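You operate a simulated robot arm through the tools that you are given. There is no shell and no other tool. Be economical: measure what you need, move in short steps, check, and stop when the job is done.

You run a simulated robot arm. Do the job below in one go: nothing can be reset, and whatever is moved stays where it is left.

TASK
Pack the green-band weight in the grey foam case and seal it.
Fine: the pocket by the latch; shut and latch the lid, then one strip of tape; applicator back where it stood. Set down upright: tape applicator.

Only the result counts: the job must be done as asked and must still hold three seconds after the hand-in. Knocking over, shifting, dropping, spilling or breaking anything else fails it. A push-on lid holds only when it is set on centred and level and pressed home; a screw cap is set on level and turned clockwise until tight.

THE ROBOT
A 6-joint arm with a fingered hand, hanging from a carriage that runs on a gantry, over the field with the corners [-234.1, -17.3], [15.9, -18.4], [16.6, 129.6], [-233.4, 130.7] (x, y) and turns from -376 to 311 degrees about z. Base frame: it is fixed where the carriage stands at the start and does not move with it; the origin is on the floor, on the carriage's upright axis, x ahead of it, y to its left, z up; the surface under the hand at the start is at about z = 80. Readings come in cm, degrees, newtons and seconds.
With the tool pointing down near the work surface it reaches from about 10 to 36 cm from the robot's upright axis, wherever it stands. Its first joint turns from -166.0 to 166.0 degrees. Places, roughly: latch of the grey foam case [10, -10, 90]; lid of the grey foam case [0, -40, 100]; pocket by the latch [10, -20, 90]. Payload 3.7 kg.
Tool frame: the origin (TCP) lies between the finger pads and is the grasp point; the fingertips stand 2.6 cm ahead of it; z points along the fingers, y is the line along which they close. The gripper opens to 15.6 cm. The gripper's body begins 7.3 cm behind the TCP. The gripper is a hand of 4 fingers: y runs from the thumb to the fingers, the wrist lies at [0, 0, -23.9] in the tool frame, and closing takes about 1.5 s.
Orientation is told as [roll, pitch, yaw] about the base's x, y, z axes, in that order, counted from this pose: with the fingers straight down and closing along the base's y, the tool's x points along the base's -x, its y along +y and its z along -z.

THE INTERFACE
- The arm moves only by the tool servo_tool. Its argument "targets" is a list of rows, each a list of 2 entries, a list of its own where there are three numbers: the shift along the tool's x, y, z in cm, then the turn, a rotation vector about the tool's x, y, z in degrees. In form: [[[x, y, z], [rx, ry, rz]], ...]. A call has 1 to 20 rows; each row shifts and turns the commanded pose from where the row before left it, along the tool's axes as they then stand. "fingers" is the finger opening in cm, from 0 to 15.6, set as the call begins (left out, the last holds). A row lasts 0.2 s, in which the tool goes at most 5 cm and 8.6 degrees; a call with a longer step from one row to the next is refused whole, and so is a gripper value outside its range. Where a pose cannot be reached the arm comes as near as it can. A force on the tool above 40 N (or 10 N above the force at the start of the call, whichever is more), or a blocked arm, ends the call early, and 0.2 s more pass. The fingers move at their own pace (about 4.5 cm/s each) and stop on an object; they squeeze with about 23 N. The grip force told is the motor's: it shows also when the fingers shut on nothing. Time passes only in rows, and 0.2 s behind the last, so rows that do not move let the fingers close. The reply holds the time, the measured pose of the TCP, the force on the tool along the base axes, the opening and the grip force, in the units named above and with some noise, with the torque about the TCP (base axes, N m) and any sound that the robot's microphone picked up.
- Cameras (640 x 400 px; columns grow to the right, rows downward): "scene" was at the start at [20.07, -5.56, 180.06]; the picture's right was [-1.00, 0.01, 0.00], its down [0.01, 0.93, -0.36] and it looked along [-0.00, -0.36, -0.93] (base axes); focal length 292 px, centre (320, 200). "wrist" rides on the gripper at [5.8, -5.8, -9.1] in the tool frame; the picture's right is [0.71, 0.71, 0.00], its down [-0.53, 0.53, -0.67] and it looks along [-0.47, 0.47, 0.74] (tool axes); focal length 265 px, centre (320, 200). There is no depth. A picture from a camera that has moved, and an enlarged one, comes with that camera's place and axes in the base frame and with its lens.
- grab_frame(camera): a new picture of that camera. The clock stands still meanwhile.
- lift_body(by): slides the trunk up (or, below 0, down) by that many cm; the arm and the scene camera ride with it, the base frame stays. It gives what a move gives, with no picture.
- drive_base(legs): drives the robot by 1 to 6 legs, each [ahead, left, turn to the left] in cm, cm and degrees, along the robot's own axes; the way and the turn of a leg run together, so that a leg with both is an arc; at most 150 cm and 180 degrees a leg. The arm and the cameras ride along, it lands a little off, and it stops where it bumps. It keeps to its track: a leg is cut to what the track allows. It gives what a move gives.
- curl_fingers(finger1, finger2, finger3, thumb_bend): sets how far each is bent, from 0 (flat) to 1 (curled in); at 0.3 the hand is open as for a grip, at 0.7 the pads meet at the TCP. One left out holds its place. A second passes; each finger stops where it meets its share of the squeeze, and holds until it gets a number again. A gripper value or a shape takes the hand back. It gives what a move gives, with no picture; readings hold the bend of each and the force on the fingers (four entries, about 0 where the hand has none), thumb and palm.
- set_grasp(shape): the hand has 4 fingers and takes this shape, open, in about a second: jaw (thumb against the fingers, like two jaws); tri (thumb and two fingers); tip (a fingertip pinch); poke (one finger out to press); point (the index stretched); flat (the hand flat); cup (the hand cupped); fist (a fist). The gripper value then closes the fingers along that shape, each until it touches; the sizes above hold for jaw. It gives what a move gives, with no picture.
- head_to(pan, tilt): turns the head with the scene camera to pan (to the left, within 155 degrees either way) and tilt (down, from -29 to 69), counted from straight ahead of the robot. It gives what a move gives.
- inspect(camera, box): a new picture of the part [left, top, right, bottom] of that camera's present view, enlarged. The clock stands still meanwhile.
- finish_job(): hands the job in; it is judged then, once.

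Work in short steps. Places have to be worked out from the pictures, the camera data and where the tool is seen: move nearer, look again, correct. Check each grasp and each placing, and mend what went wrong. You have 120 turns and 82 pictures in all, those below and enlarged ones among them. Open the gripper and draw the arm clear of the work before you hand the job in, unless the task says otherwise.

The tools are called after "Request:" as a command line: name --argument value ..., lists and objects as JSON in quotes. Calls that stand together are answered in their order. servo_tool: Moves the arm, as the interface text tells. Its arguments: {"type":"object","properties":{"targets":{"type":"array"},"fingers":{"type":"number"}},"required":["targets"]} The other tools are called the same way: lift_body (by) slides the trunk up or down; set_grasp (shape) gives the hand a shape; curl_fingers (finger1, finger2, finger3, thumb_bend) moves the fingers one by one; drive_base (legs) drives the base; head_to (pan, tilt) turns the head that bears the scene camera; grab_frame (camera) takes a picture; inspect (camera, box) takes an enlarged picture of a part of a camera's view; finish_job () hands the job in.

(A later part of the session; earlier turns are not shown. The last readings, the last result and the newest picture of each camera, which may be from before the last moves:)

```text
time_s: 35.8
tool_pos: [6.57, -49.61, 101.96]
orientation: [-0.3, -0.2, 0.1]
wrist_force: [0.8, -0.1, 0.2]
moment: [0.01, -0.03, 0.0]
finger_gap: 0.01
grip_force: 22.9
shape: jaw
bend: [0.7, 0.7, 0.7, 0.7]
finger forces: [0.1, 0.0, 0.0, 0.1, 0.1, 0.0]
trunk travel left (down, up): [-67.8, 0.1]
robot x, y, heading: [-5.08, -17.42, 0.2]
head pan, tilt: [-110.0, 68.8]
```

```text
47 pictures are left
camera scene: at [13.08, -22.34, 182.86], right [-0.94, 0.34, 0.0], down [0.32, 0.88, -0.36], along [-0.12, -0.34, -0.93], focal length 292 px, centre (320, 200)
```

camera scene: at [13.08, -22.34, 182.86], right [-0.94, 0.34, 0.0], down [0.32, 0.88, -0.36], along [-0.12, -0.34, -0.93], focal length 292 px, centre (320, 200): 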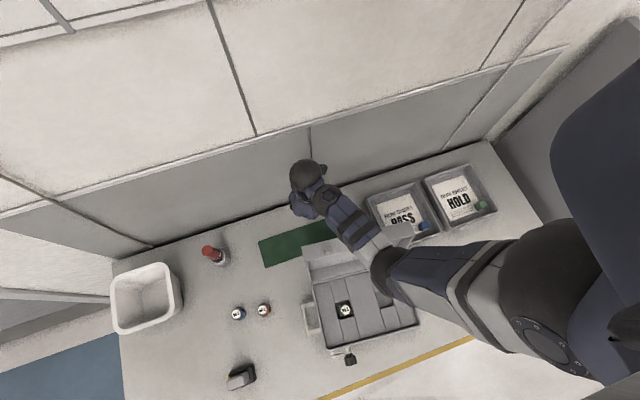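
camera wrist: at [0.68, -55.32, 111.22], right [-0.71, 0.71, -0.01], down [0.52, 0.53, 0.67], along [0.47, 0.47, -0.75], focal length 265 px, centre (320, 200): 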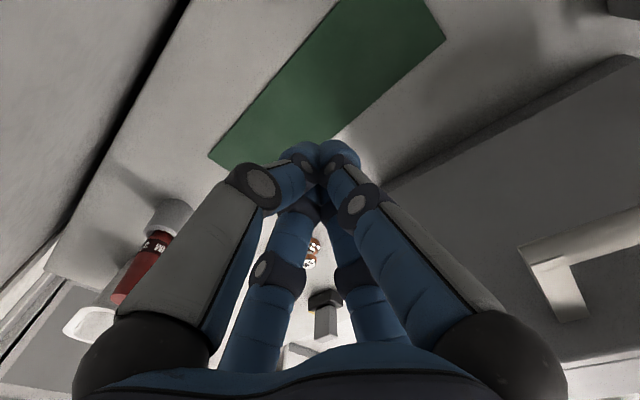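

Fingers stand free behind the lid panel. I push +y in small rows, watching force.

Request:
servo_tool --targets '[[[0, 2, 0], [0, 0, 0]], [[0, 2, 0], [0, 0, 0]], [[0, 1.2, 0], [0, 0, 0]], [[0, 1.2, 0], [0, 0, 0]], [[0, 1.2, 0], [0, 0, 0]], [[0, 1.2, 0], [0, 0, 0]], [[0, 1.2, 0], [0, 0, 0]]]'

Request:
grab_frame --camera "scene"

```text
time_s: 37.4
tool_pos: [6.55, -39.51, 101.94]
orientation: [-0.4, -0.2, 0.2]
wrist_force: [-0.3, -1.2, 0.6]
moment: [0.03, 0.0, -0.01]
finger_gap: 0.0
grip_force: 23.3
shape: jaw
bend: [0.7, 0.7, 0.7, 0.7]
finger forces: [0.0, 0.3, 0.1, 0.1, 0.0, 0.1]
trunk travel left (down, up): [-67.8, 0.1]
robot x, y, heading: [-5.31, -17.16, 0.1]
head pan, tilt: [-110.0, 68.8]
```

```text
46 pictures are left
camera scene: at [13.07, -22.34, 182.86], right [-0.94, 0.34, 0.0], down [0.32, 0.88, -0.36], along [-0.12, -0.34, -0.93], focal length 292 px, centre (320, 200)
```

scene: 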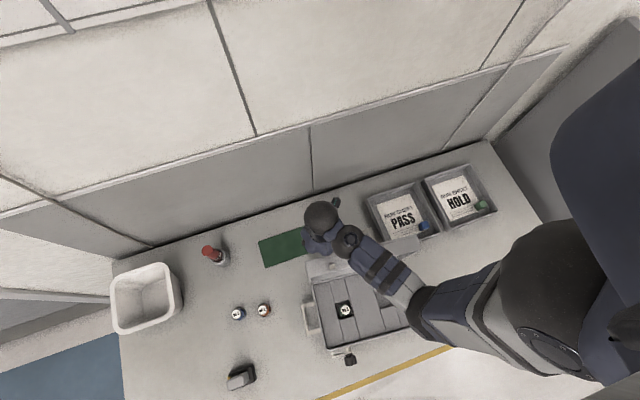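

The lid moves with little force and is now about upright. I keep pushing until it goes over its balance point.

Request:
servo_tool --targets '[[[0, 1, 0], [0, 0, 0]], [[0, 1, 0], [0, 0, 0]], [[0, 1, 0], [0, 0, 0]], [[0, 1, 0], [0, 0, 0]], [[0, 1, 0], [0, 0, 0]], [[0, 1, 0], [0, 0, 0]]]'

Request:
inspect --camera "scene" --box '[270, 170, 430, 370]'

```text
time_s: 38.8
tool_pos: [6.46, -33.46, 101.89]
orientation: [-0.3, -0.1, 0.1]
wrist_force: [0.6, -0.5, 0.4]
moment: [0.01, 0.0, 0.0]
finger_gap: 0.0
grip_force: 22.5
shape: jaw
bend: [0.7, 0.7, 0.7, 0.7]
finger forces: [0.6, 0.0, 0.0, 0.1, 0.1, 0.0]
trunk travel left (down, up): [-67.8, 0.1]
robot x, y, heading: [-5.08, -16.94, 0.1]
head pan, tilt: [-110.0, 68.8]
```

```text
2.00 times, centred on (350, 270) of scene
camera zoom: at [13.07, -22.34, 182.86], right [-0.94, 0.34, 0.0], down [0.32, 0.88, -0.36], along [-0.12, -0.34, -0.93], focal length 585 px, centre (260, 60)
```

zoom: 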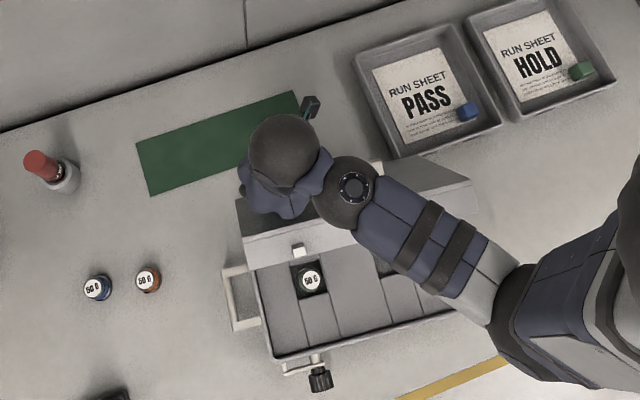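

Request:
servo_tool --targets '[[[0, 1, 0], [0, 0, 0]], [[0, 1, 0], [0, 0, 0]], [[0, 1, 0], [0, 0, 0]], [[0, 1, 0], [0, 0, 0]], [[0, 1, 0], [0, 0, 0]], [[0, 1, 0], [0, 0, 0]]]'

Request:
inspect --camera "scene" --box '[270, 170, 430, 370]'

```text
time_s: 40.2
tool_pos: [6.55, -27.58, 101.83]
orientation: [-0.3, -0.1, 0.0]
wrist_force: [-0.3, 0.5, 0.0]
moment: [0.0, 0.01, 0.0]
finger_gap: 0.01
grip_force: 22.8
shape: jaw
bend: [0.7, 0.7, 0.7, 0.7]
finger forces: [0.0, 0.0, 0.1, 0.0, 0.0, 0.0]
trunk travel left (down, up): [-67.8, 0.1]
robot x, y, heading: [-5.13, -16.97, 0.0]
head pan, tilt: [-110.0, 68.8]
```

```text
2.00 times, centred on (350, 270) of scene
camera zoom: at [13.07, -22.34, 182.86], right [-0.94, 0.34, 0.0], down [0.32, 0.88, -0.36], along [-0.12, -0.34, -0.93], focal length 585 px, centre (260, 60)
```

zoom: 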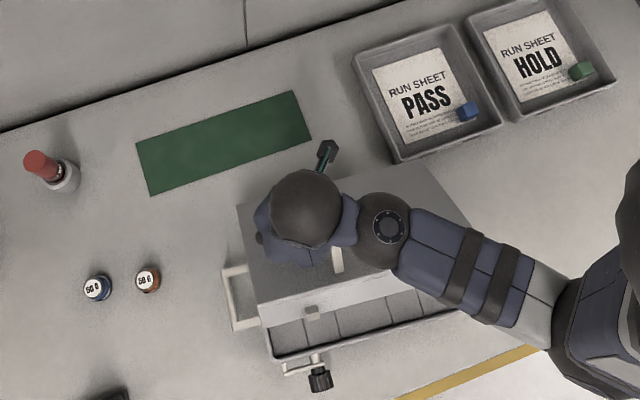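

The lid is well past balance. I wait a moment and check whether it closes itself.

Request:
servo_tool --targets '[[[0, 0, 0], [0, 0, 0]], [[0, 0, 0], [0, 0, 0]], [[0, 0, 0], [0, 0, 0]], [[0, 0, 0], [0, 0, 0]]]'

Request:
inspect --camera "scene" --box '[270, 170, 430, 370]'

```text
time_s: 41.2
tool_pos: [6.5, -27.67, 102.05]
orientation: [-0.3, -0.1, 0.1]
wrist_force: [-0.1, 0.2, 0.1]
moment: [0.07, -0.01, 0.01]
finger_gap: 0.01
grip_force: 23.0
shape: jaw
bend: [0.7, 0.7, 0.7, 0.7]
finger forces: [0.0, 0.0, 0.0, 0.0, 0.0, 0.0]
trunk travel left (down, up): [-67.8, 0.1]
robot x, y, heading: [-5.37, -16.83, -0.0]
head pan, tilt: [-110.0, 68.8]
```

```text
2.00 times, centred on (350, 270) of scene
camera zoom: at [13.07, -22.34, 182.86], right [-0.94, 0.34, 0.0], down [0.32, 0.88, -0.36], along [-0.12, -0.34, -0.93], focal length 585 px, centre (260, 60)
```

zoom: 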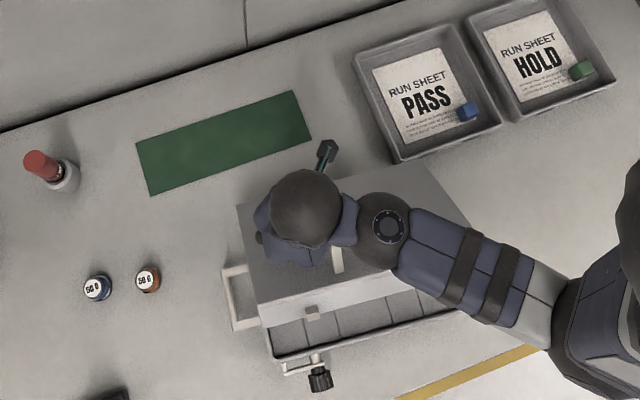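

The hinge holds it at ~45°. I keep pushing forward and down with the fingertips, shifting slightly +x to clear the handle.

Request:
servo_tool --targets '[[[-0.5, 1, 0], [0, 0, 0]], [[-0.5, 1, 0], [0, 0, 0]], [[-0.5, 1, 0.5], [0, 0, 0]], [[0, 1, 0.5], [0, 0, 0]], [[0, 1, 0.7], [0, 0, 0]], [[0, 1, 0.8], [0, 0, 0]], [[0, 1, 1], [0, 0, 0]]]'

Request:
inspect --camera "scene" --box '[270, 170, 430, 370]'

```text
time_s: 42.8
tool_pos: [8.59, -22.31, 100.45]
orientation: [-0.1, 0.0, 0.2]
wrist_force: [0.1, 0.0, 0.7]
moment: [0.01, 0.0, 0.02]
finger_gap: 0.01
grip_force: 22.8
shape: jaw
bend: [0.7, 0.7, 0.7, 0.7]
finger forces: [0.0, 0.0, 0.1, 0.0, 0.0, 0.0]
out of reach, approached as far as the arm can: row 3, 4, 5, 6, 7
trunk travel left (down, up): [-67.8, 0.1]
robot x, y, heading: [-4.72, -16.85, 0.1]
head pan, tilt: [-110.0, 68.8]
```

```text
2.00 times, centred on (350, 270) of scene
camera zoom: at [13.07, -22.34, 182.86], right [-0.94, 0.34, 0.0], down [0.32, 0.88, -0.36], along [-0.12, -0.34, -0.93], focal length 585 px, centre (260, 60)
```

zoom: 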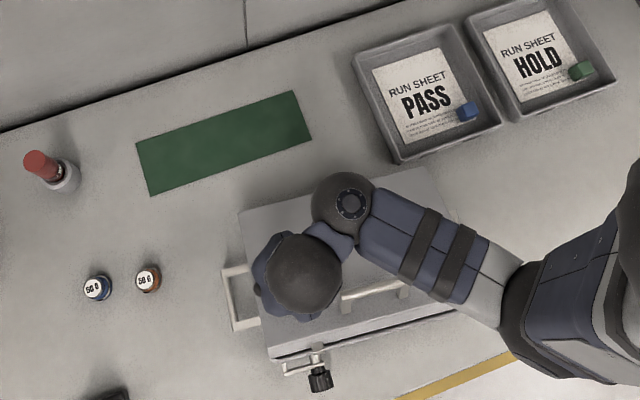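

Lid nearly closed. I raise, back the carriage off for room, and look at the state.

Request:
servo_tool --targets '[[[0, 0, -3], [0, 0, 0]], [[0, 0, -1], [0, 0, 0]]]'

Request:
drive_base --legs '[[0, 25, 0]]'

Request:
servo_tool --targets '[[[0, -3, 0], [0, 0, 0]], [[0, -3, 0], [0, 0, 0]], [[0, -3, 0], [0, 0, 0]], [[0, -3, 0], [0, 0, 0]]]'

Request:
head_to --pan -90 --tilt 68

Request:
grab_frame --camera "scene"

Request:
grab_frame --camera "wrist"

```text
time_s: 43.4
tool_pos: [9.48, -22.35, 102.27]
orientation: [-0.9, 0.1, 0.3]
wrist_force: [-0.2, 0.3, 0.8]
moment: [0.0, 0.02, 0.01]
finger_gap: 0.0
grip_force: 22.9
shape: jaw
bend: [0.7, 0.7, 0.7, 0.7]
finger forces: [0.1, 0.0, 0.1, 0.0, 0.0, 0.1]
out of reach, approached as far as the arm can: row 1, 2
trunk travel left (down, up): [-67.8, 0.1]
robot x, y, heading: [-5.07, -17.04, -0.0]
head pan, tilt: [-110.0, 68.8]
```

```text
time_s: 45.2
tool_pos: [9.5, 2.04, 102.25]
orientation: [-0.9, 0.0, 0.0]
wrist_force: [0.3, -0.5, 0.4]
moment: [-0.01, 0.03, 0.02]
finger_gap: 0.0
grip_force: 23.2
shape: jaw
bend: [0.7, 0.7, 0.7, 0.7]
finger forces: [0.0, 0.0, 0.0, 0.1, 0.0, 0.0]
trunk travel left (down, up): [-67.8, 0.1]
robot x, y, heading: [-4.9, 7.23, -0.2]
head pan, tilt: [-110.0, 68.8]
```

```text
time_s: 46.2
tool_pos: [9.48, -10.09, 102.47]
orientation: [-0.9, 0.1, 0.0]
wrist_force: [0.2, -0.2, -0.4]
moment: [0.0, 0.0, -0.02]
finger_gap: 0.01
grip_force: 22.7
shape: jaw
bend: [0.7, 0.7, 0.7, 0.7]
finger forces: [0.0, 0.0, 0.1, 0.0, 0.0, 0.0]
trunk travel left (down, up): [-67.8, 0.1]
robot x, y, heading: [-5.09, 7.17, -0.1]
head pan, tilt: [-110.0, 68.8]
```

```text
time_s: 47.0
tool_pos: [9.56, -9.94, 102.61]
orientation: [-0.8, 0.1, -0.1]
wrist_force: [-0.5, 0.1, 0.4]
moment: [0.0, -0.02, 0.03]
finger_gap: 0.03
grip_force: 22.7
shape: jaw
bend: [0.7, 0.7, 0.7, 0.7]
finger forces: [0.0, 0.0, 0.1, 0.0, 0.1, 0.0]
trunk travel left (down, up): [-67.8, 0.1]
robot x, y, heading: [-5.0, 7.26, 0.1]
head pan, tilt: [-90.0, 68.0]
```

```text
41 pictures are left
camera scene: at [14.94, 1.48, 182.94], right [-1.0, 0.0, 0.0], down [0.0, 0.93, -0.37], along [0.0, -0.37, -0.93], focal length 292 px, centre (320, 200)
```

scene: 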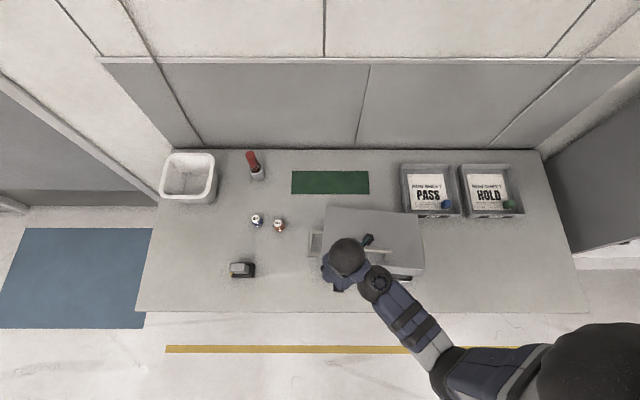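

```text
40 pictures are left
camera wrist: at [3.77, -15.56, 111.78], right [-0.71, 0.71, -0.01], down [0.53, 0.54, 0.66], along [0.47, 0.46, -0.75], focal length 265 px, centre (320, 200)
```

wrist: 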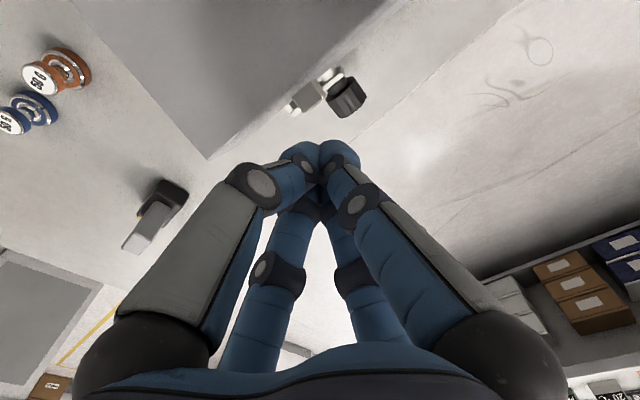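

The lid lies over the tray with the keeper above the latch bar. I press it home near the front edge.

Request:
servo_tool --targets '[[[0, -3.5, 0], [0, 0, 0]], [[0, -3, 0], [0, 0, 0]], [[0, 0, 2], [0, 0, 0]], [[0, 0, 1.5], [0, 0, 0]], [[0, 0, 1], [0, 0, 0]], [[0, 0, 1], [0, 0, 0]], [[0, 0, 0.7], [0, 0, 0]], [[0, 0, 0.5], [0, 0, 0]], [[0, 0, 0.5], [0, 0, 0]], [[0, 0, 0.5], [0, 0, 0]]]'

```text
time_s: 49.2
tool_pos: [10.14, -16.91, 95.8]
orientation: [-0.9, 0.2, 0.0]
wrist_force: [1.1, 0.3, -0.3]
moment: [-0.01, -0.01, -0.02]
finger_gap: 0.0
grip_force: 22.9
shape: jaw
bend: [0.7, 0.7, 0.7, 0.7]
finger forces: [0.0, 0.1, 0.0, 0.0, 0.0, 0.0]
out of reach, approached as far as the arm can: row 4, 5
trunk travel left (down, up): [-67.8, 0.1]
robot x, y, heading: [-5.06, 7.06, 0.2]
head pan, tilt: [-90.0, 68.0]
```

Request:
servo_tool --targets '[[[0, 0, 0.5], [0, 0, 0]], [[0, 0, 0.5], [0, 0, 0]], [[0, 0, 0.5], [0, 0, 0]], [[0, 0, 0.5], [0, 0, 0]], [[0, 0, 0.5], [0, 0, 0]], [[0, 0, 0.5], [0, 0, 0]], [[0, 0, 0.5], [0, 0, 0]], [[0, 0, 0.5], [0, 0, 0]]]'

Request:
grab_frame --camera "wrist"

```text
time_s: 49.7
tool_pos: [10.23, -16.79, 95.62]
orientation: [-0.9, 0.0, -0.1]
wrist_force: [-3.4, 7.7, 29.7]
moment: [0.54, 0.14, 0.03]
finger_gap: 0.01
grip_force: 22.9
shape: jaw
bend: [0.7, 0.7, 0.7, 0.7]
finger forces: [0.1, 0.0, 0.1, 0.0, 0.0, 0.0]
trunk travel left (down, up): [-67.8, 0.1]
robot x, y, heading: [-5.03, 7.26, -0.1]
head pan, tilt: [-90.0, 68.0]
stopped in row 2: the force on the tool passed its limit at 53 N (the readings are from after the stop); the commanded pose is now the measured one
```

```text
39 pictures are left
camera wrist: at [4.37, -22.41, 104.91], right [-0.71, 0.71, -0.01], down [0.53, 0.54, 0.66], along [0.47, 0.46, -0.75], focal length 265 px, centre (320, 200)
```

wrist: 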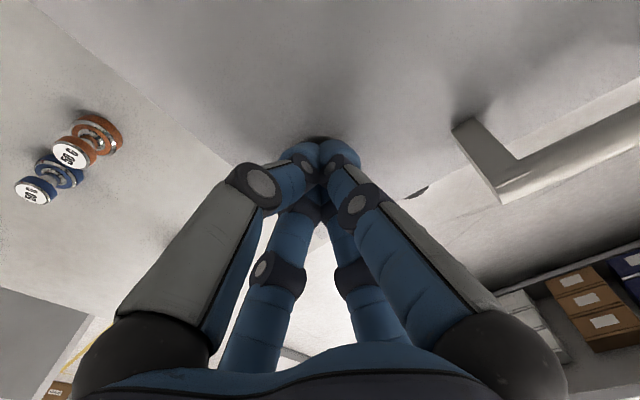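

Lid is firmly closed (contact at z≈93 under 30+ N). Now the latch: the knob centre triangulates to (8.6, -7.4, 86.4) with axis along y; the bar must swing from +x up to the keeper. I back off clear of the table and turn the hand to point at the case front.

Request:
servo_tool --targets '[[[0, 0, -3], [0, 0, 0]], [[0, 0, -3], [0, 0, 0]]]'

Request:
drive_base --legs '[[0, 63, 0]]'

Request:
servo_tool --targets '[[[0, -3.49, -0.26], [8.4, 0, 0]], [[0, -3.49, -0.26], [8.4, 0, 0]], [[0, -3.49, -0.26], [8.4, 0, 0]], [[0, -3.49, -0.26], [8.4, 0, 0]], [[0, -3.49, -0.26], [8.4, 0, 0]], [[0, -3.49, -0.26], [8.4, 0, 0]], [[0, -3.49, -0.26], [8.4, 0, 0]], [[0, -3.49, -0.26], [8.4, 0, 0]], [[0, -3.49, -0.26], [8.4, 0, 0]]]' --fingers 6.5

```text
time_s: 50.3
tool_pos: [10.24, -16.56, 101.57]
orientation: [-0.9, 0.0, -0.1]
wrist_force: [1.2, 0.2, 0.5]
moment: [-0.06, 0.02, -0.01]
finger_gap: 0.02
grip_force: 23.2
shape: jaw
bend: [0.7, 0.7, 0.7, 0.7]
finger forces: [0.0, 0.0, 0.0, 0.0, 0.0, 0.0]
trunk travel left (down, up): [-67.8, 0.1]
robot x, y, heading: [-5.43, 6.96, -0.0]
head pan, tilt: [-90.0, 68.0]
```

```text
time_s: 53.8
tool_pos: [10.26, 47.49, 101.59]
orientation: [-1.0, 0.0, 0.2]
wrist_force: [-0.3, -0.7, -0.4]
moment: [0.03, -0.01, 0.02]
finger_gap: 0.04
grip_force: 22.8
shape: jaw
bend: [0.7, 0.7, 0.7, 0.7]
finger forces: [0.0, 0.0, 0.0, 0.1, 0.0, 0.0]
trunk travel left (down, up): [-67.8, 0.1]
robot x, y, heading: [-5.5, 70.99, 0.3]
head pan, tilt: [-90.0, 68.0]
```

```text
time_s: 55.8
tool_pos: [8.39, 29.9, 139.89]
orientation: [-71.5, 0.2, 0.2]
wrist_force: [-0.1, 0.3, 0.4]
moment: [0.03, -0.01, -0.03]
finger_gap: 6.48
grip_force: 0.1
shape: jaw
bend: [0.41, 0.41, 0.41, 0.7]
finger forces: [0.0, 0.0, 0.1, 0.1, 0.0, 0.0]
out of reach, approached as far as the arm can: row 1, 2, 3, 4, 5, 6, 7, 8, 9
trunk travel left (down, up): [-67.8, 0.1]
robot x, y, heading: [-5.22, 71.03, 0.3]
head pan, tilt: [-90.0, 68.0]
```

The hand points at the case (roll −71.5°) but came up high. I lower the trunk and pre-turn the hand −45° about its axis.

Request:
lift_body --by -50

Request:
servo_tool --targets '[[[0, 0, 0], [0, 0, -7.5]], [[0, 0, 0], [0, 0, -7.5]], [[0, 0, 0], [0, 0, -7.5]], [[0, 0, 0], [0, 0, -7.5]], [[0, 0, 0], [0, 0, -7.5]], [[0, 0, 0], [0, 0, -7.5]]]'

Request:
grab_frame --camera "wrist"

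Request:
grab_frame --camera "scene"

```text
refused: -50 is not a number from -40 to 40
```

```text
time_s: 57.2
tool_pos: [8.61, 29.99, 139.75]
orientation: [-64.2, 42.5, 18.3]
wrist_force: [0.7, -0.5, -0.2]
moment: [-0.03, -0.01, -0.01]
finger_gap: 6.45
grip_force: 0.1
shape: jaw
bend: [0.41, 0.41, 0.41, 0.7]
finger forces: [0.1, 0.0, 0.0, 0.0, 0.1, 0.0]
trunk travel left (down, up): [-67.8, 0.1]
robot x, y, heading: [-5.01, 71.02, 0.4]
head pan, tilt: [-90.0, 68.0]
```

```text
38 pictures are left
camera wrist: at [8.63, 36.01, 150.49], right [-1.0, -0.01, 0.01], down [-0.01, 0.87, -0.49], along [0.0, -0.49, -0.87], focal length 265 px, centre (320, 200)
```

wrist: 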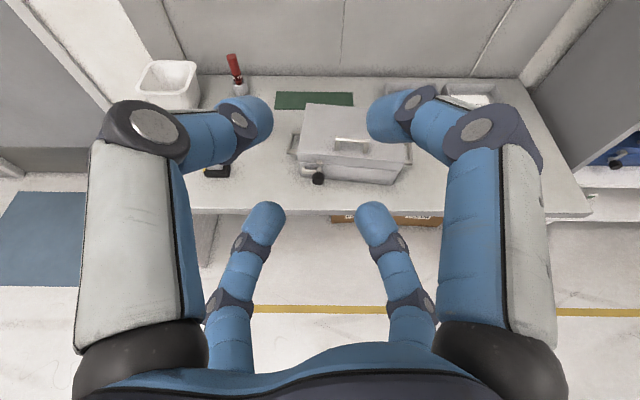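

```text
37 pictures are left
camera scene: at [14.82, 65.5, 182.94], right [-1.0, 0.0, 0.0], down [0.0, 0.93, -0.37], along [0.0, -0.37, -0.93], focal length 292 px, centre (320, 200)
```

scene: 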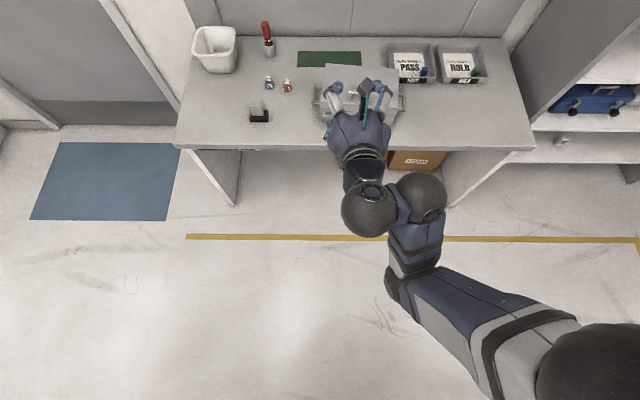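

Good pose with the wrist camera on top. I lower the trunk in two steps.

Request:
lift_body --by -40

Request:
lift_body --by -11.5

Request:
grab_frame --camera "wrist"

```text
time_s: 61.1
tool_pos: [8.5, 29.85, 99.82]
orientation: [-64.2, 42.3, 18.3]
wrist_force: [0.0, 1.1, 0.4]
moment: [-0.01, 0.02, 0.01]
finger_gap: 6.47
grip_force: 0.1
shape: jaw
bend: [0.41, 0.41, 0.41, 0.7]
finger forces: [0.0, 0.0, 0.1, 0.0, 0.0, 0.1]
trunk travel left (down, up): [-27.8, 40.1]
robot x, y, heading: [-5.65, 71.25, 0.0]
head pan, tilt: [-90.0, 68.0]
```

```text
time_s: 62.5
tool_pos: [8.63, 29.96, 88.24]
orientation: [-64.2, 42.3, 18.3]
wrist_force: [0.1, 0.4, 0.0]
moment: [-0.01, 0.01, 0.0]
finger_gap: 6.48
grip_force: 0.1
shape: jaw
bend: [0.41, 0.41, 0.41, 0.7]
finger forces: [0.0, 0.0, 0.0, 0.0, 0.1, 0.0]
trunk travel left (down, up): [-16.3, 51.6]
robot x, y, heading: [-5.19, 71.48, 0.1]
head pan, tilt: [-90.0, 68.0]
```

```text
36 pictures are left
camera wrist: at [8.61, 36.01, 99.0], right [-1.0, 0.0, 0.01], down [-0.01, 0.87, -0.49], along [0.0, -0.49, -0.87], focal length 265 px, centre (320, 200)
```

wrist: 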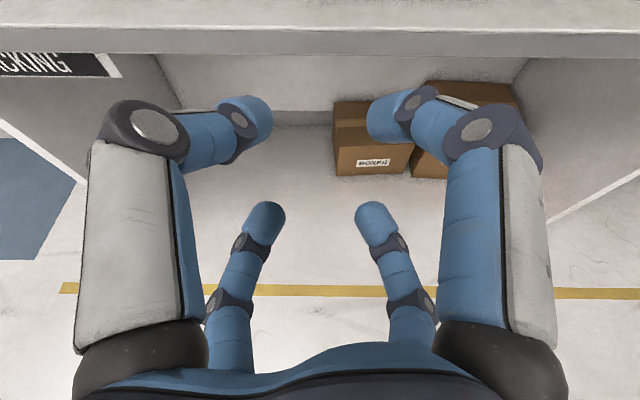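

Request:
drive_base --legs '[[0, -25, 0]]'

Request:
grab_frame --camera "wrist"

```text
time_s: 64.3
tool_pos: [8.9, 5.05, 88.21]
orientation: [-64.2, 42.3, 18.3]
wrist_force: [1.0, -0.4, 0.4]
moment: [0.0, -0.02, -0.03]
finger_gap: 6.47
grip_force: 0.1
shape: jaw
bend: [0.41, 0.41, 0.41, 0.7]
finger forces: [0.0, 0.0, 0.1, 0.1, 0.0, 0.1]
trunk travel left (down, up): [-16.3, 51.6]
robot x, y, heading: [-5.18, 46.32, 0.5]
head pan, tilt: [-90.0, 68.0]
```

```text
35 pictures are left
camera wrist: at [8.88, 11.18, 99.01], right [-1.0, -0.01, 0.01], down [-0.01, 0.87, -0.49], along [0.0, -0.49, -0.87], focal length 265 px, centre (320, 200)
```

wrist: 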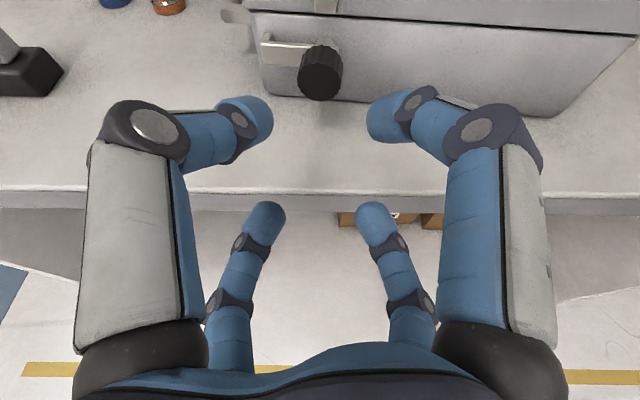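

Knob axis at x≈8.9, z≈87, aligned with the hand. I drive 7.5 cm nearer, then finish with small servo moves.

Request:
drive_base --legs '[[0, -7.5, 0]]'

Request:
grab_frame --camera "wrist"

```text
time_s: 65.4
tool_pos: [8.93, -2.35, 88.35]
orientation: [-64.3, 42.3, 18.4]
wrist_force: [0.2, -0.4, 0.1]
moment: [0.03, 0.0, 0.01]
finger_gap: 6.49
grip_force: 0.1
shape: jaw
bend: [0.41, 0.41, 0.41, 0.7]
finger forces: [0.0, 0.0, 0.1, 0.0, 0.0, 0.0]
trunk travel left (down, up): [-16.3, 51.6]
robot x, y, heading: [-4.79, 38.91, 0.5]
head pan, tilt: [-90.0, 68.0]
```

```text
34 pictures are left
camera wrist: at [8.92, 3.72, 99.01], right [-1.0, -0.01, 0.01], down [-0.01, 0.87, -0.49], along [0.0, -0.49, -0.87], focal length 265 px, centre (320, 200)
```

wrist: 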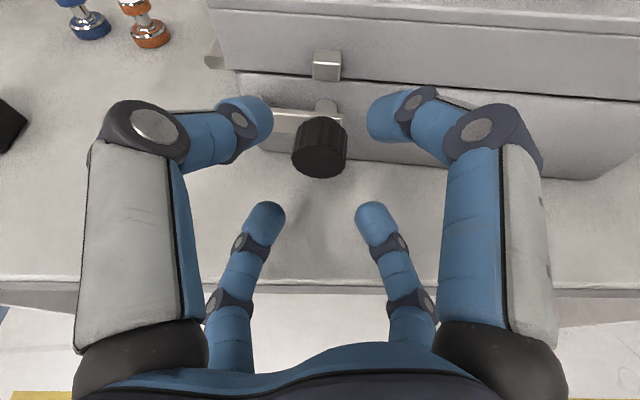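

Well aligned. I advance 3.8 cm along the hand axis and close on the knob.

Request:
servo_tool --targets '[[[0, 0, 1.3], [0, 0, 0]], [[0, 0, 1.3], [0, 0, 0]], [[0, 0, 1.2], [0, 0, 0]]]'

Request:
servo_tool --targets '[[[0, 0, 0], [0, 0, 0]], [[0, 0, 0], [0, 0, 0]], [[0, 0, 0], [0, 0, 0]], [[0, 0, 0], [0, 0, 0]], [[0, 0, 0], [0, 0, 0]], [[0, 0, 0], [0, 0, 0]]]' --fingers 1

Request:
grab_frame --camera "wrist"

```text
time_s: 66.2
tool_pos: [8.49, -4.99, 88.84]
orientation: [-63.9, 42.2, 18.7]
wrist_force: [-0.5, -0.3, 0.1]
moment: [-0.01, 0.0, 0.01]
finger_gap: 6.5
grip_force: 0.0
shape: jaw
bend: [0.41, 0.41, 0.41, 0.7]
finger forces: [0.0, 0.0, 0.0, 0.1, 0.0, 0.0]
out of reach, approached as far as the arm can: row 1, 2, 3
trunk travel left (down, up): [-16.3, 51.6]
robot x, y, heading: [-5.46, 38.8, 0.2]
head pan, tilt: [-90.0, 68.0]
```

```text
time_s: 67.6
tool_pos: [8.43, -5.08, 88.97]
orientation: [-63.9, 42.2, 18.6]
wrist_force: [1.1, 1.2, -4.9]
moment: [0.1, 0.01, 0.03]
finger_gap: 1.1
grip_force: 0.0
shape: jaw
bend: [0.73, 0.61, 0.57, 0.7]
finger forces: [0.0, 4.3, 7.1, 0.0, 0.0, 0.0]
trunk travel left (down, up): [-16.3, 51.6]
robot x, y, heading: [-4.78, 38.96, 0.2]
head pan, tilt: [-90.0, 68.0]
```

```text
33 pictures are left
camera wrist: at [8.4, 1.01, 99.7], right [-1.0, -0.01, 0.01], down [-0.01, 0.87, -0.49], along [0.0, -0.49, -0.87], focal length 265 px, centre (320, 200)
```

wrist: 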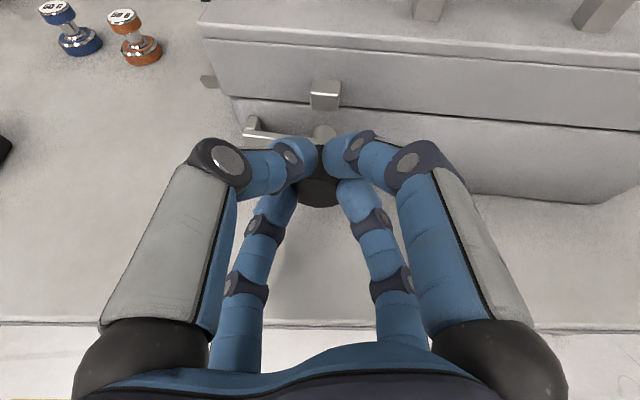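

The hand sits about 2 cm too high (arm at its reach limit). I open, lower with the trunk and nudge forward with the carriage.

Request:
servo_tool --targets '[[[0, 0, 0], [0, 0, 0]], [[0, 0, 0], [0, 0, 0]], [[0, 0, 0], [0, 0, 0]], [[0, 0, 0], [0, 0, 0]], [[0, 0, 0], [0, 0, 0]]]' --fingers 6.5

Request:
lift_body --by -1.9

Request:
drive_base --legs '[[0.4, -0.8, 0]]'

Request:
grab_frame --camera "wrist"

```text
time_s: 68.8
tool_pos: [8.53, -5.02, 88.97]
orientation: [-63.8, 42.2, 18.6]
wrist_force: [-0.1, 0.4, -0.2]
moment: [0.0, 0.0, 0.0]
finger_gap: 6.46
grip_force: 0.2
shape: jaw
bend: [0.41, 0.41, 0.41, 0.7]
finger forces: [0.0, 0.0, 0.1, 0.1, 0.0, 0.0]
trunk travel left (down, up): [-16.3, 51.6]
robot x, y, heading: [-4.98, 38.51, 0.5]
head pan, tilt: [-90.0, 68.0]
```

```text
time_s: 69.4
tool_pos: [8.42, -5.04, 87.09]
orientation: [-63.9, 42.2, 18.6]
wrist_force: [0.2, -0.3, 0.3]
moment: [0.03, 0.0, 0.02]
finger_gap: 6.47
grip_force: 0.0
shape: jaw
bend: [0.41, 0.41, 0.41, 0.7]
finger forces: [0.0, 0.2, 0.0, 0.0, 0.1, 0.0]
trunk travel left (down, up): [-14.4, 53.5]
robot x, y, heading: [-5.14, 39.04, 0.5]
head pan, tilt: [-90.0, 68.0]
```

```text
time_s: 70.2
tool_pos: [8.8, -5.82, 87.11]
orientation: [-64.0, 42.2, 18.7]
wrist_force: [0.7, 0.9, 0.0]
moment: [0.04, -0.03, 0.0]
finger_gap: 6.48
grip_force: 0.0
shape: jaw
bend: [0.41, 0.41, 0.41, 0.7]
finger forces: [0.0, 0.1, 0.1, 0.1, 0.0, 0.0]
trunk travel left (down, up): [-14.4, 53.5]
robot x, y, heading: [-4.69, 38.21, 0.5]
head pan, tilt: [-90.0, 68.0]
```

```text
32 pictures are left
camera wrist: at [8.83, 0.13, 97.83], right [-1.0, -0.01, 0.01], down [-0.01, 0.87, -0.49], along [0.0, -0.49, -0.87], focal length 265 px, centre (320, 200)
```

wrist: 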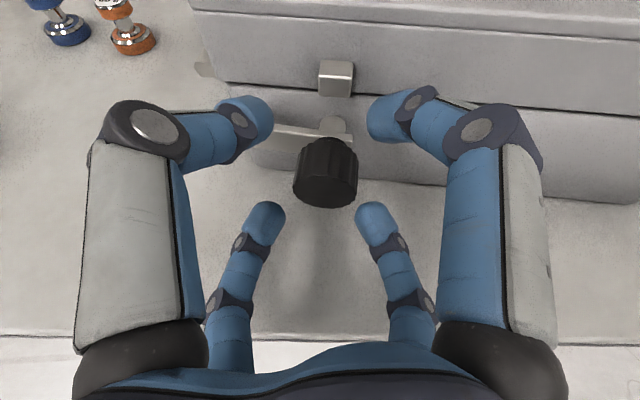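

Knob is now centred between the fingers. I close on it.

Request:
servo_tool --targets '[[[0, 0, 0], [0, 0, 0]], [[0, 0, 0], [0, 0, 0]], [[0, 0, 0], [0, 0, 0]], [[0, 0, 0], [0, 0, 0]], [[0, 0, 0], [0, 0, 0]]]' --fingers 1

Request:
servo_tool --targets '[[[0, 0, 0], [0, 0, 7.5]], [[0, 0, 0], [0, 0, 7.5]], [[0, 0, 0], [0, 0, 7.5]]]'

Request:
grab_frame --camera "wrist"

```text
time_s: 71.4
tool_pos: [8.79, -5.92, 87.0]
orientation: [-63.8, 42.2, 18.6]
wrist_force: [0.2, -1.1, 1.2]
moment: [0.09, 0.02, -0.02]
finger_gap: 2.22
grip_force: 23.0
shape: jaw
bend: [0.75, 0.55, 0.56, 0.7]
finger forces: [19.2, 22.7, 21.5, 0.0, 18.1, 0.0]
trunk travel left (down, up): [-14.4, 53.5]
robot x, y, heading: [-4.6, 38.32, 0.5]
head pan, tilt: [-90.0, 68.0]
```

```text
time_s: 72.2
tool_pos: [8.79, -5.77, 87.11]
orientation: [-69.6, 21.4, 8.1]
wrist_force: [-1.2, -3.2, -0.1]
moment: [-0.17, 0.07, 0.12]
finger_gap: 2.3
grip_force: 22.8
shape: jaw
bend: [0.75, 0.55, 0.56, 0.69]
finger forces: [23.9, 24.6, 20.7, 0.0, 20.7, 0.1]
trunk travel left (down, up): [-14.4, 53.5]
robot x, y, heading: [-4.74, 37.87, 0.4]
head pan, tilt: [-90.0, 68.0]
```

```text
31 pictures are left
camera wrist: at [5.59, 0.38, 97.25], right [-0.93, 0.12, -0.36], down [0.28, 0.86, -0.43], along [0.26, -0.5, -0.83], focal length 265 px, centre (320, 200)
```

wrist: 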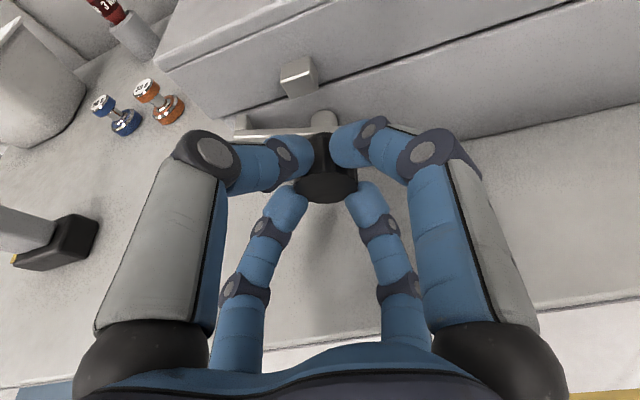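

The bar turned with the hand. I go on with another 68°, watching torque.

Request:
servo_tool --targets '[[[0, 0, 0], [0, 0, 7.5]], [[0, 0, 0], [0, 0, 7.5]], [[0, 0, 0], [0, 0, 7.5]], [[0, 0, 0], [0, 0, 7.5]], [[0, 0, 0], [0, 0, 7.5]], [[0, 0, 0], [0, 0, 7.5]], [[0, 0, 0], [0, 0, 7.5]], [[0, 0, 0], [0, 0, 7.5]], [[0, 0, 0], [0, 0, 7.5]]]'

Request:
grab_frame --camera "wrist"

```text
time_s: 74.2
tool_pos: [8.68, -5.96, 87.18]
orientation: [-64.2, -41.9, -17.4]
wrist_force: [-4.1, 4.4, 10.9]
moment: [-0.47, 0.13, 0.2]
finger_gap: 2.3
grip_force: 23.0
shape: jaw
bend: [0.58, 0.57, 0.78, 0.67]
finger forces: [20.7, 20.4, 23.3, 0.0, 34.7, 0.1]
trunk travel left (down, up): [-14.4, 53.5]
robot x, y, heading: [-4.61, 38.17, 0.7]
head pan, tilt: [-90.0, 68.0]
```

```text
30 pictures are left
camera wrist: at [0.44, 2.74, 90.18], right [-0.01, 0.32, -0.95], down [0.74, 0.64, 0.21], along [0.67, -0.7, -0.24], focal length 265 px, centre (320, 200)
```

wrist: 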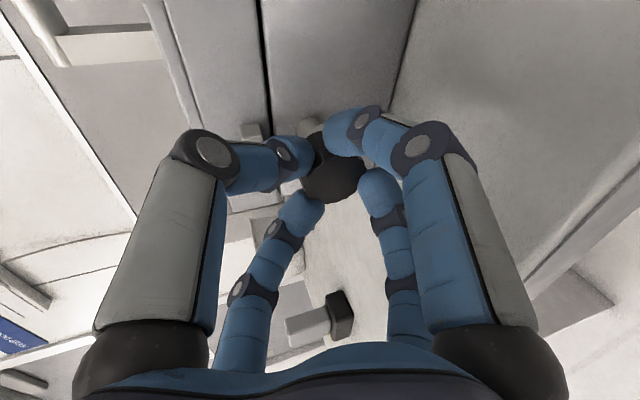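

Request:
inspect --camera "wrist" --box '[200, 90, 400, 220]'

```text
3.08 times, centred on (300, 155) of wrist
camera zoom: at [0.44, 2.74, 90.18], right [-0.01, 0.32, -0.95], down [0.74, 0.64, 0.21], along [0.67, -0.7, -0.24], focal length 817 px, centre (382, 338)
```

zoom: 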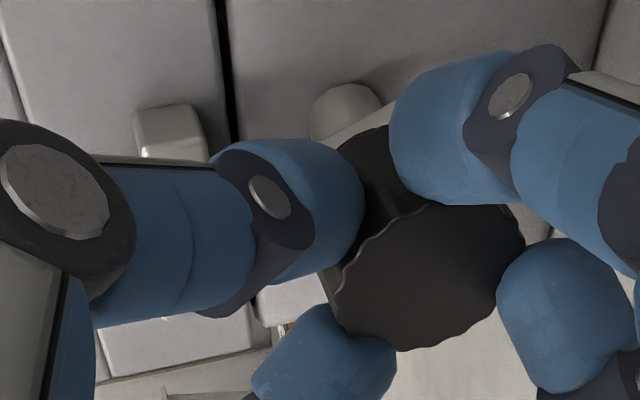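

Unclear from this angle whether the bar reached the keeper. I release, back off and look.

Request:
servo_tool --targets '[[[0, 0, 0], [0, 0, 0]], [[0, 0, 0], [0, 0, 0]], [[0, 0, 0], [0, 0, 0]], [[0, 0, 0], [0, 0, 0]], [[0, 0, -1.5], [0, 0, 0]], [[0, 0, -2], [0, 0, 0]], [[0, 0, -2], [0, 0, 0]]]' --fingers 6.5

Request:
inspect --camera "wrist" --box '[200, 60, 400, 210]'

```text
time_s: 75.8
tool_pos: [10.6, -2.82, 87.78]
orientation: [-64.2, -41.7, -17.5]
wrist_force: [-0.3, -0.4, -0.2]
moment: [-0.02, 0.02, 0.0]
finger_gap: 6.47
grip_force: 0.1
shape: jaw
bend: [0.41, 0.41, 0.41, 0.7]
finger forces: [0.1, 0.0, 0.1, 0.0, 0.0, 0.0]
out of reach, approached as far as the arm can: row 6, 7
trunk travel left (down, up): [-14.4, 53.5]
robot x, y, heading: [-4.81, 38.31, 0.4]
head pan, tilt: [-90.0, 68.0]
```

```text
2.67 times, centred on (300, 135) of wrist
camera zoom: at [2.27, 5.78, 90.83], right [-0.01, 0.33, -0.95], down [0.74, 0.64, 0.21], along [0.67, -0.7, -0.25], focal length 708 px, centre (373, 373)
```

zoom: 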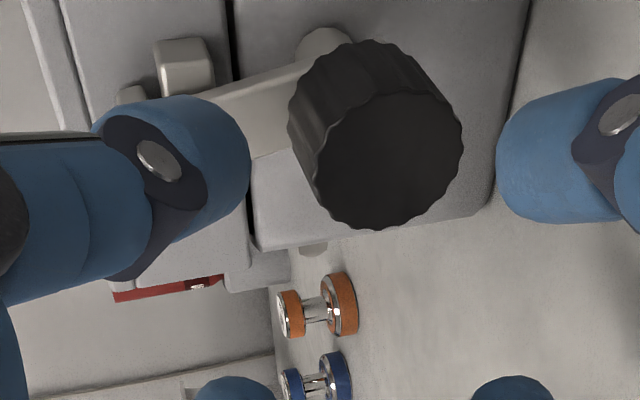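

The bar now points up with its hook past the keeper. I check from the front with the head camera (lowered with the trunk).

Request:
head_to --pan -95 --tilt 45

Request:
grab_frame --camera "scene"

```text
time_s: 76.6
tool_pos: [10.62, -2.94, 87.78]
orientation: [-64.1, -41.7, -17.5]
wrist_force: [0.0, 0.5, -0.7]
moment: [0.03, -0.01, 0.03]
finger_gap: 6.47
grip_force: 0.1
shape: jaw
bend: [0.41, 0.41, 0.41, 0.7]
finger forces: [0.0, 0.0, 0.1, 0.0, 0.0, 0.0]
trunk travel left (down, up): [-14.4, 53.5]
robot x, y, heading: [-4.69, 37.73, 0.1]
head pan, tilt: [-95.0, 45.0]
```

```text
27 pictures are left
camera scene: at [14.77, 30.08, 132.34], right [-1.0, 0.08, 0.0], down [0.06, 0.71, -0.71], along [-0.06, -0.7, -0.71], focal length 292 px, centre (320, 200)
```

scene: 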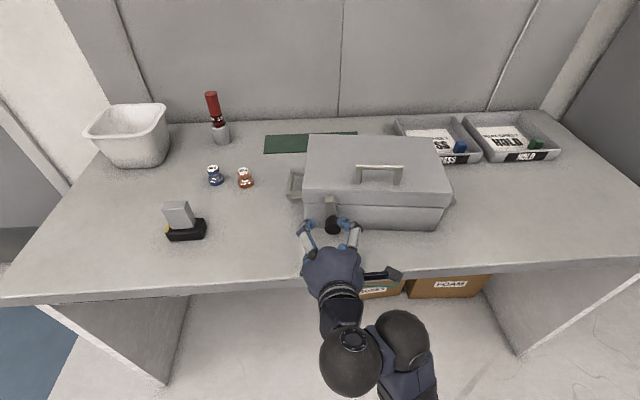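

Request:
inspect --camera "scene" --box '[295, 175, 375, 245]'

Request:
inspect --camera "scene" --box '[145, 185, 225, 255]'

```text
5.71 times, centred on (335, 210) of scene
camera zoom: at [14.77, 30.08, 132.34], right [-1.0, 0.08, 0.0], down [0.06, 0.71, -0.71], along [-0.06, -0.7, -0.71], focal length 1671 px, centre (234, 143)
```

zoom: 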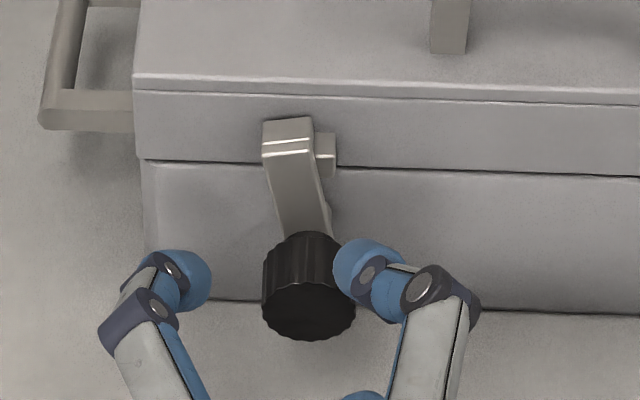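

```text
5.71 times, centred on (185, 220) of scene
camera zoom: at [14.77, 30.08, 132.34], right [-1.0, 0.08, 0.0], down [0.06, 0.71, -0.71], along [-0.06, -0.7, -0.71], focal length 1671 px, centre (1091, 86)
```

zoom: 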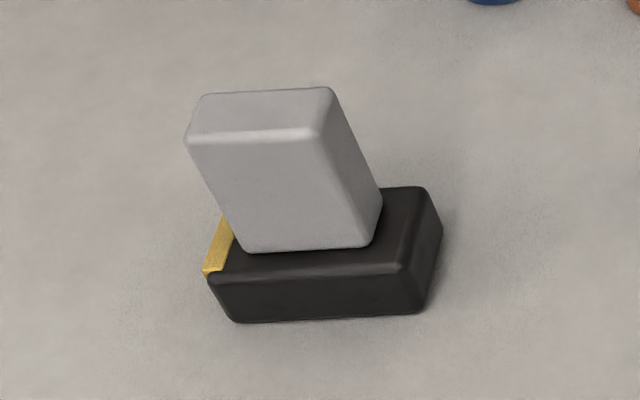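

The bar is ~13° short of vertical, so the hook only partly covers the keeper. I re-engage the knob (x first, then forward) and will turn it further.

Request:
drive_base --legs '[[-1.8, 0, 0], [0, -2.9, 0]]'

Request:
lift_body --by -0.6

Request:
servo_tool --targets '[[[0, 0, 0], [0, 0, 0]], [[0, 0, 0], [0, 0, 0]], [[0, 0, 0], [0, 0, 0]], [[0, 0, 0], [0, 0, 0]], [[0, 0, 0], [0, 0, 0]]]' --fingers 1

Request:
inspect --camera "scene" --box '[295, 175, 375, 245]'

```text
time_s: 77.8
tool_pos: [8.76, -5.9, 87.89]
orientation: [-64.2, -41.6, -17.6]
wrist_force: [-0.5, 0.0, 0.2]
moment: [0.02, 0.03, 0.02]
finger_gap: 6.46
grip_force: 0.1
shape: jaw
bend: [0.41, 0.41, 0.41, 0.7]
finger forces: [0.1, 0.0, 0.0, 0.0, 0.0, 0.0]
trunk travel left (down, up): [-14.4, 53.5]
robot x, y, heading: [-6.58, 35.16, 0.7]
head pan, tilt: [-95.0, 45.0]
```

```text
time_s: 78.4
tool_pos: [8.86, -5.76, 87.19]
orientation: [-64.1, -41.7, -17.4]
wrist_force: [0.0, -0.3, -0.5]
moment: [0.03, 0.01, 0.01]
finger_gap: 6.47
grip_force: 0.1
shape: jaw
bend: [0.41, 0.41, 0.41, 0.7]
finger forces: [0.1, 0.0, 0.0, 0.0, 0.0, 0.1]
trunk travel left (down, up): [-13.8, 54.1]
robot x, y, heading: [-6.25, 34.95, 0.3]
head pan, tilt: [-95.0, 45.0]
```

```text
time_s: 79.6
tool_pos: [8.85, -5.62, 87.27]
orientation: [-64.1, -41.7, -17.5]
wrist_force: [1.5, 1.8, -0.7]
moment: [0.32, -0.05, 0.14]
finger_gap: 2.02
grip_force: 23.0
shape: jaw
bend: [0.57, 0.56, 0.75, 0.7]
finger forces: [20.5, 25.8, 19.0, 0.1, 17.4, 0.0]
trunk travel left (down, up): [-13.8, 54.1]
robot x, y, heading: [-6.51, 35.08, 0.5]
head pan, tilt: [-95.0, 45.0]
```

```text
5.71 times, centred on (335, 210) of scene
camera zoom: at [13.0, 27.25, 131.74], right [-1.0, 0.08, 0.0], down [0.06, 0.71, -0.71], along [-0.06, -0.7, -0.71], focal length 1671 px, centre (234, 143)
```

zoom: 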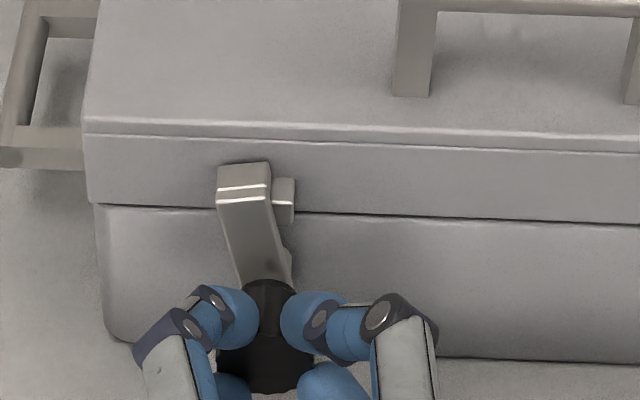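

Gripped. I turn 18° further.

Request:
servo_tool --targets '[[[0, 0, 0], [0, 0, 4]], [[0, 0, 0], [0, 0, 4]], [[0, 0, 0], [0, 0, 4]], [[0, 0, 0], [0, 0, 3]], [[0, 0, 0], [0, 0, 3]]]'

Request:
inspect --camera "scene" --box '[295, 175, 375, 245]'

```text
time_s: 80.8
tool_pos: [8.85, -5.67, 87.25]
orientation: [-53.0, -57.3, -32.1]
wrist_force: [1.8, 0.2, -0.4]
moment: [0.36, -0.01, 0.13]
finger_gap: 1.99
grip_force: 22.9
shape: jaw
bend: [0.57, 0.56, 0.75, 0.7]
finger forces: [18.7, 24.3, 18.3, 0.0, 15.5, 0.1]
trunk travel left (down, up): [-13.8, 54.1]
robot x, y, heading: [-6.6, 35.08, 0.3]
head pan, tilt: [-95.0, 45.0]
```

```text
5.71 times, centred on (335, 210) of scene
camera zoom: at [13.01, 27.24, 131.75], right [-1.0, 0.08, 0.0], down [0.06, 0.71, -0.71], along [-0.06, -0.7, -0.71], focal length 1671 px, centre (234, 143)
```

zoom: 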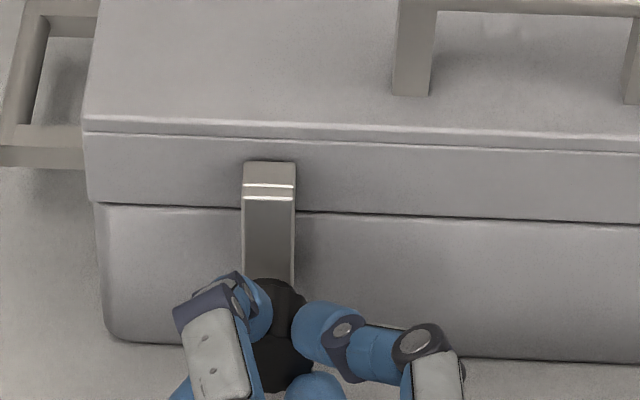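

The bar is now vertical, covering the keeper. I test for an end stop with a few more degrees.

Request:
servo_tool --targets '[[[0, 0, 0], [0, 0, 3]], [[0, 0, 0], [0, 0, 3]], [[0, 0, 0], [0, 0, 0]]]'

Request:
inspect --camera "scene" --box '[295, 175, 375, 245]'

```text
time_s: 81.6
tool_pos: [8.88, -5.62, 87.17]
orientation: [-46.5, -61.7, -39.6]
wrist_force: [0.6, 1.4, -0.7]
moment: [0.39, 0.13, 0.07]
finger_gap: 1.98
grip_force: 23.5
shape: jaw
bend: [0.75, 0.56, 0.75, 0.7]
finger forces: [26.1, 25.7, 17.3, 0.0, 17.9, 0.0]
trunk travel left (down, up): [-13.8, 54.1]
robot x, y, heading: [-6.44, 35.12, 0.3]
head pan, tilt: [-95.0, 45.0]
```

```text
5.71 times, centred on (335, 210) of scene
camera zoom: at [13.0, 27.23, 131.75], right [-1.0, 0.08, 0.0], down [0.06, 0.71, -0.71], along [-0.06, -0.7, -0.71], focal length 1671 px, centre (234, 143)
```

zoom: 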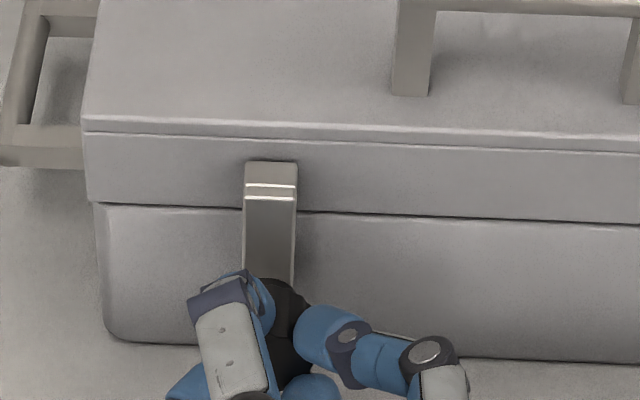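

Extra turning barely moved the bar: end stop reached, latched. I release and drive straight back.

Request:
servo_tool --targets '[[[0, 0, 0], [0, 0, 0]], [[0, 0, 0], [0, 0, 0]], [[0, 0, 0], [0, 0, 0]], [[0, 0, 0], [0, 0, 0]], [[0, 0, 0], [0, 0, 0]]]' --fingers 6.5

Request:
drive_base --legs '[[0, 30, 0]]'

Request:
inspect --camera "scene" --box '[280, 100, 440, 200]'

```text
time_s: 82.8
tool_pos: [8.76, -5.75, 87.17]
orientation: [-46.5, -61.7, -39.5]
wrist_force: [0.3, 0.2, -0.5]
moment: [0.02, 0.0, -0.02]
finger_gap: 6.47
grip_force: 0.0
shape: jaw
bend: [0.41, 0.41, 0.41, 0.7]
finger forces: [0.1, 0.0, 0.1, 0.0, 0.0, 0.0]
trunk travel left (down, up): [-13.8, 54.1]
robot x, y, heading: [-6.46, 34.92, 0.2]
head pan, tilt: [-95.0, 45.0]
```

```text
time_s: 84.8
tool_pos: [8.66, 24.28, 87.25]
orientation: [-46.5, -61.7, -39.3]
wrist_force: [0.2, 0.5, -0.2]
moment: [0.0, -0.01, -0.03]
finger_gap: 6.5
grip_force: 0.0
shape: jaw
bend: [0.41, 0.41, 0.41, 0.7]
finger forces: [0.1, 0.1, 0.0, 0.0, 0.0, 0.0]
trunk travel left (down, up): [-13.8, 54.1]
robot x, y, heading: [-6.66, 64.94, 0.7]
head pan, tilt: [-95.0, 45.0]
```

```text
4.00 times, centred on (360, 150) of scene
camera zoom: at [12.73, 57.17, 131.74], right [-1.0, 0.07, 0.0], down [0.05, 0.71, -0.71], along [-0.05, -0.7, -0.71], focal length 1170 px, centre (160, 400)
```

zoom: 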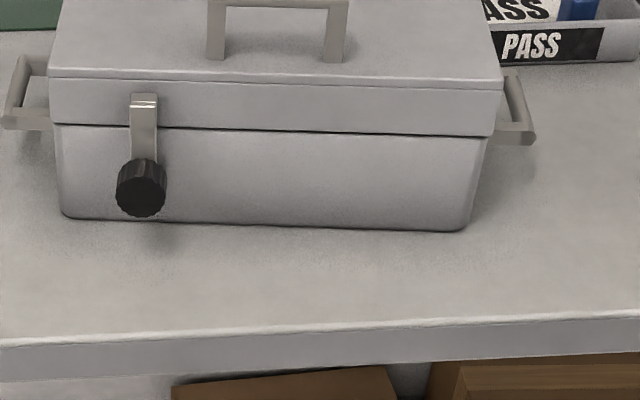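

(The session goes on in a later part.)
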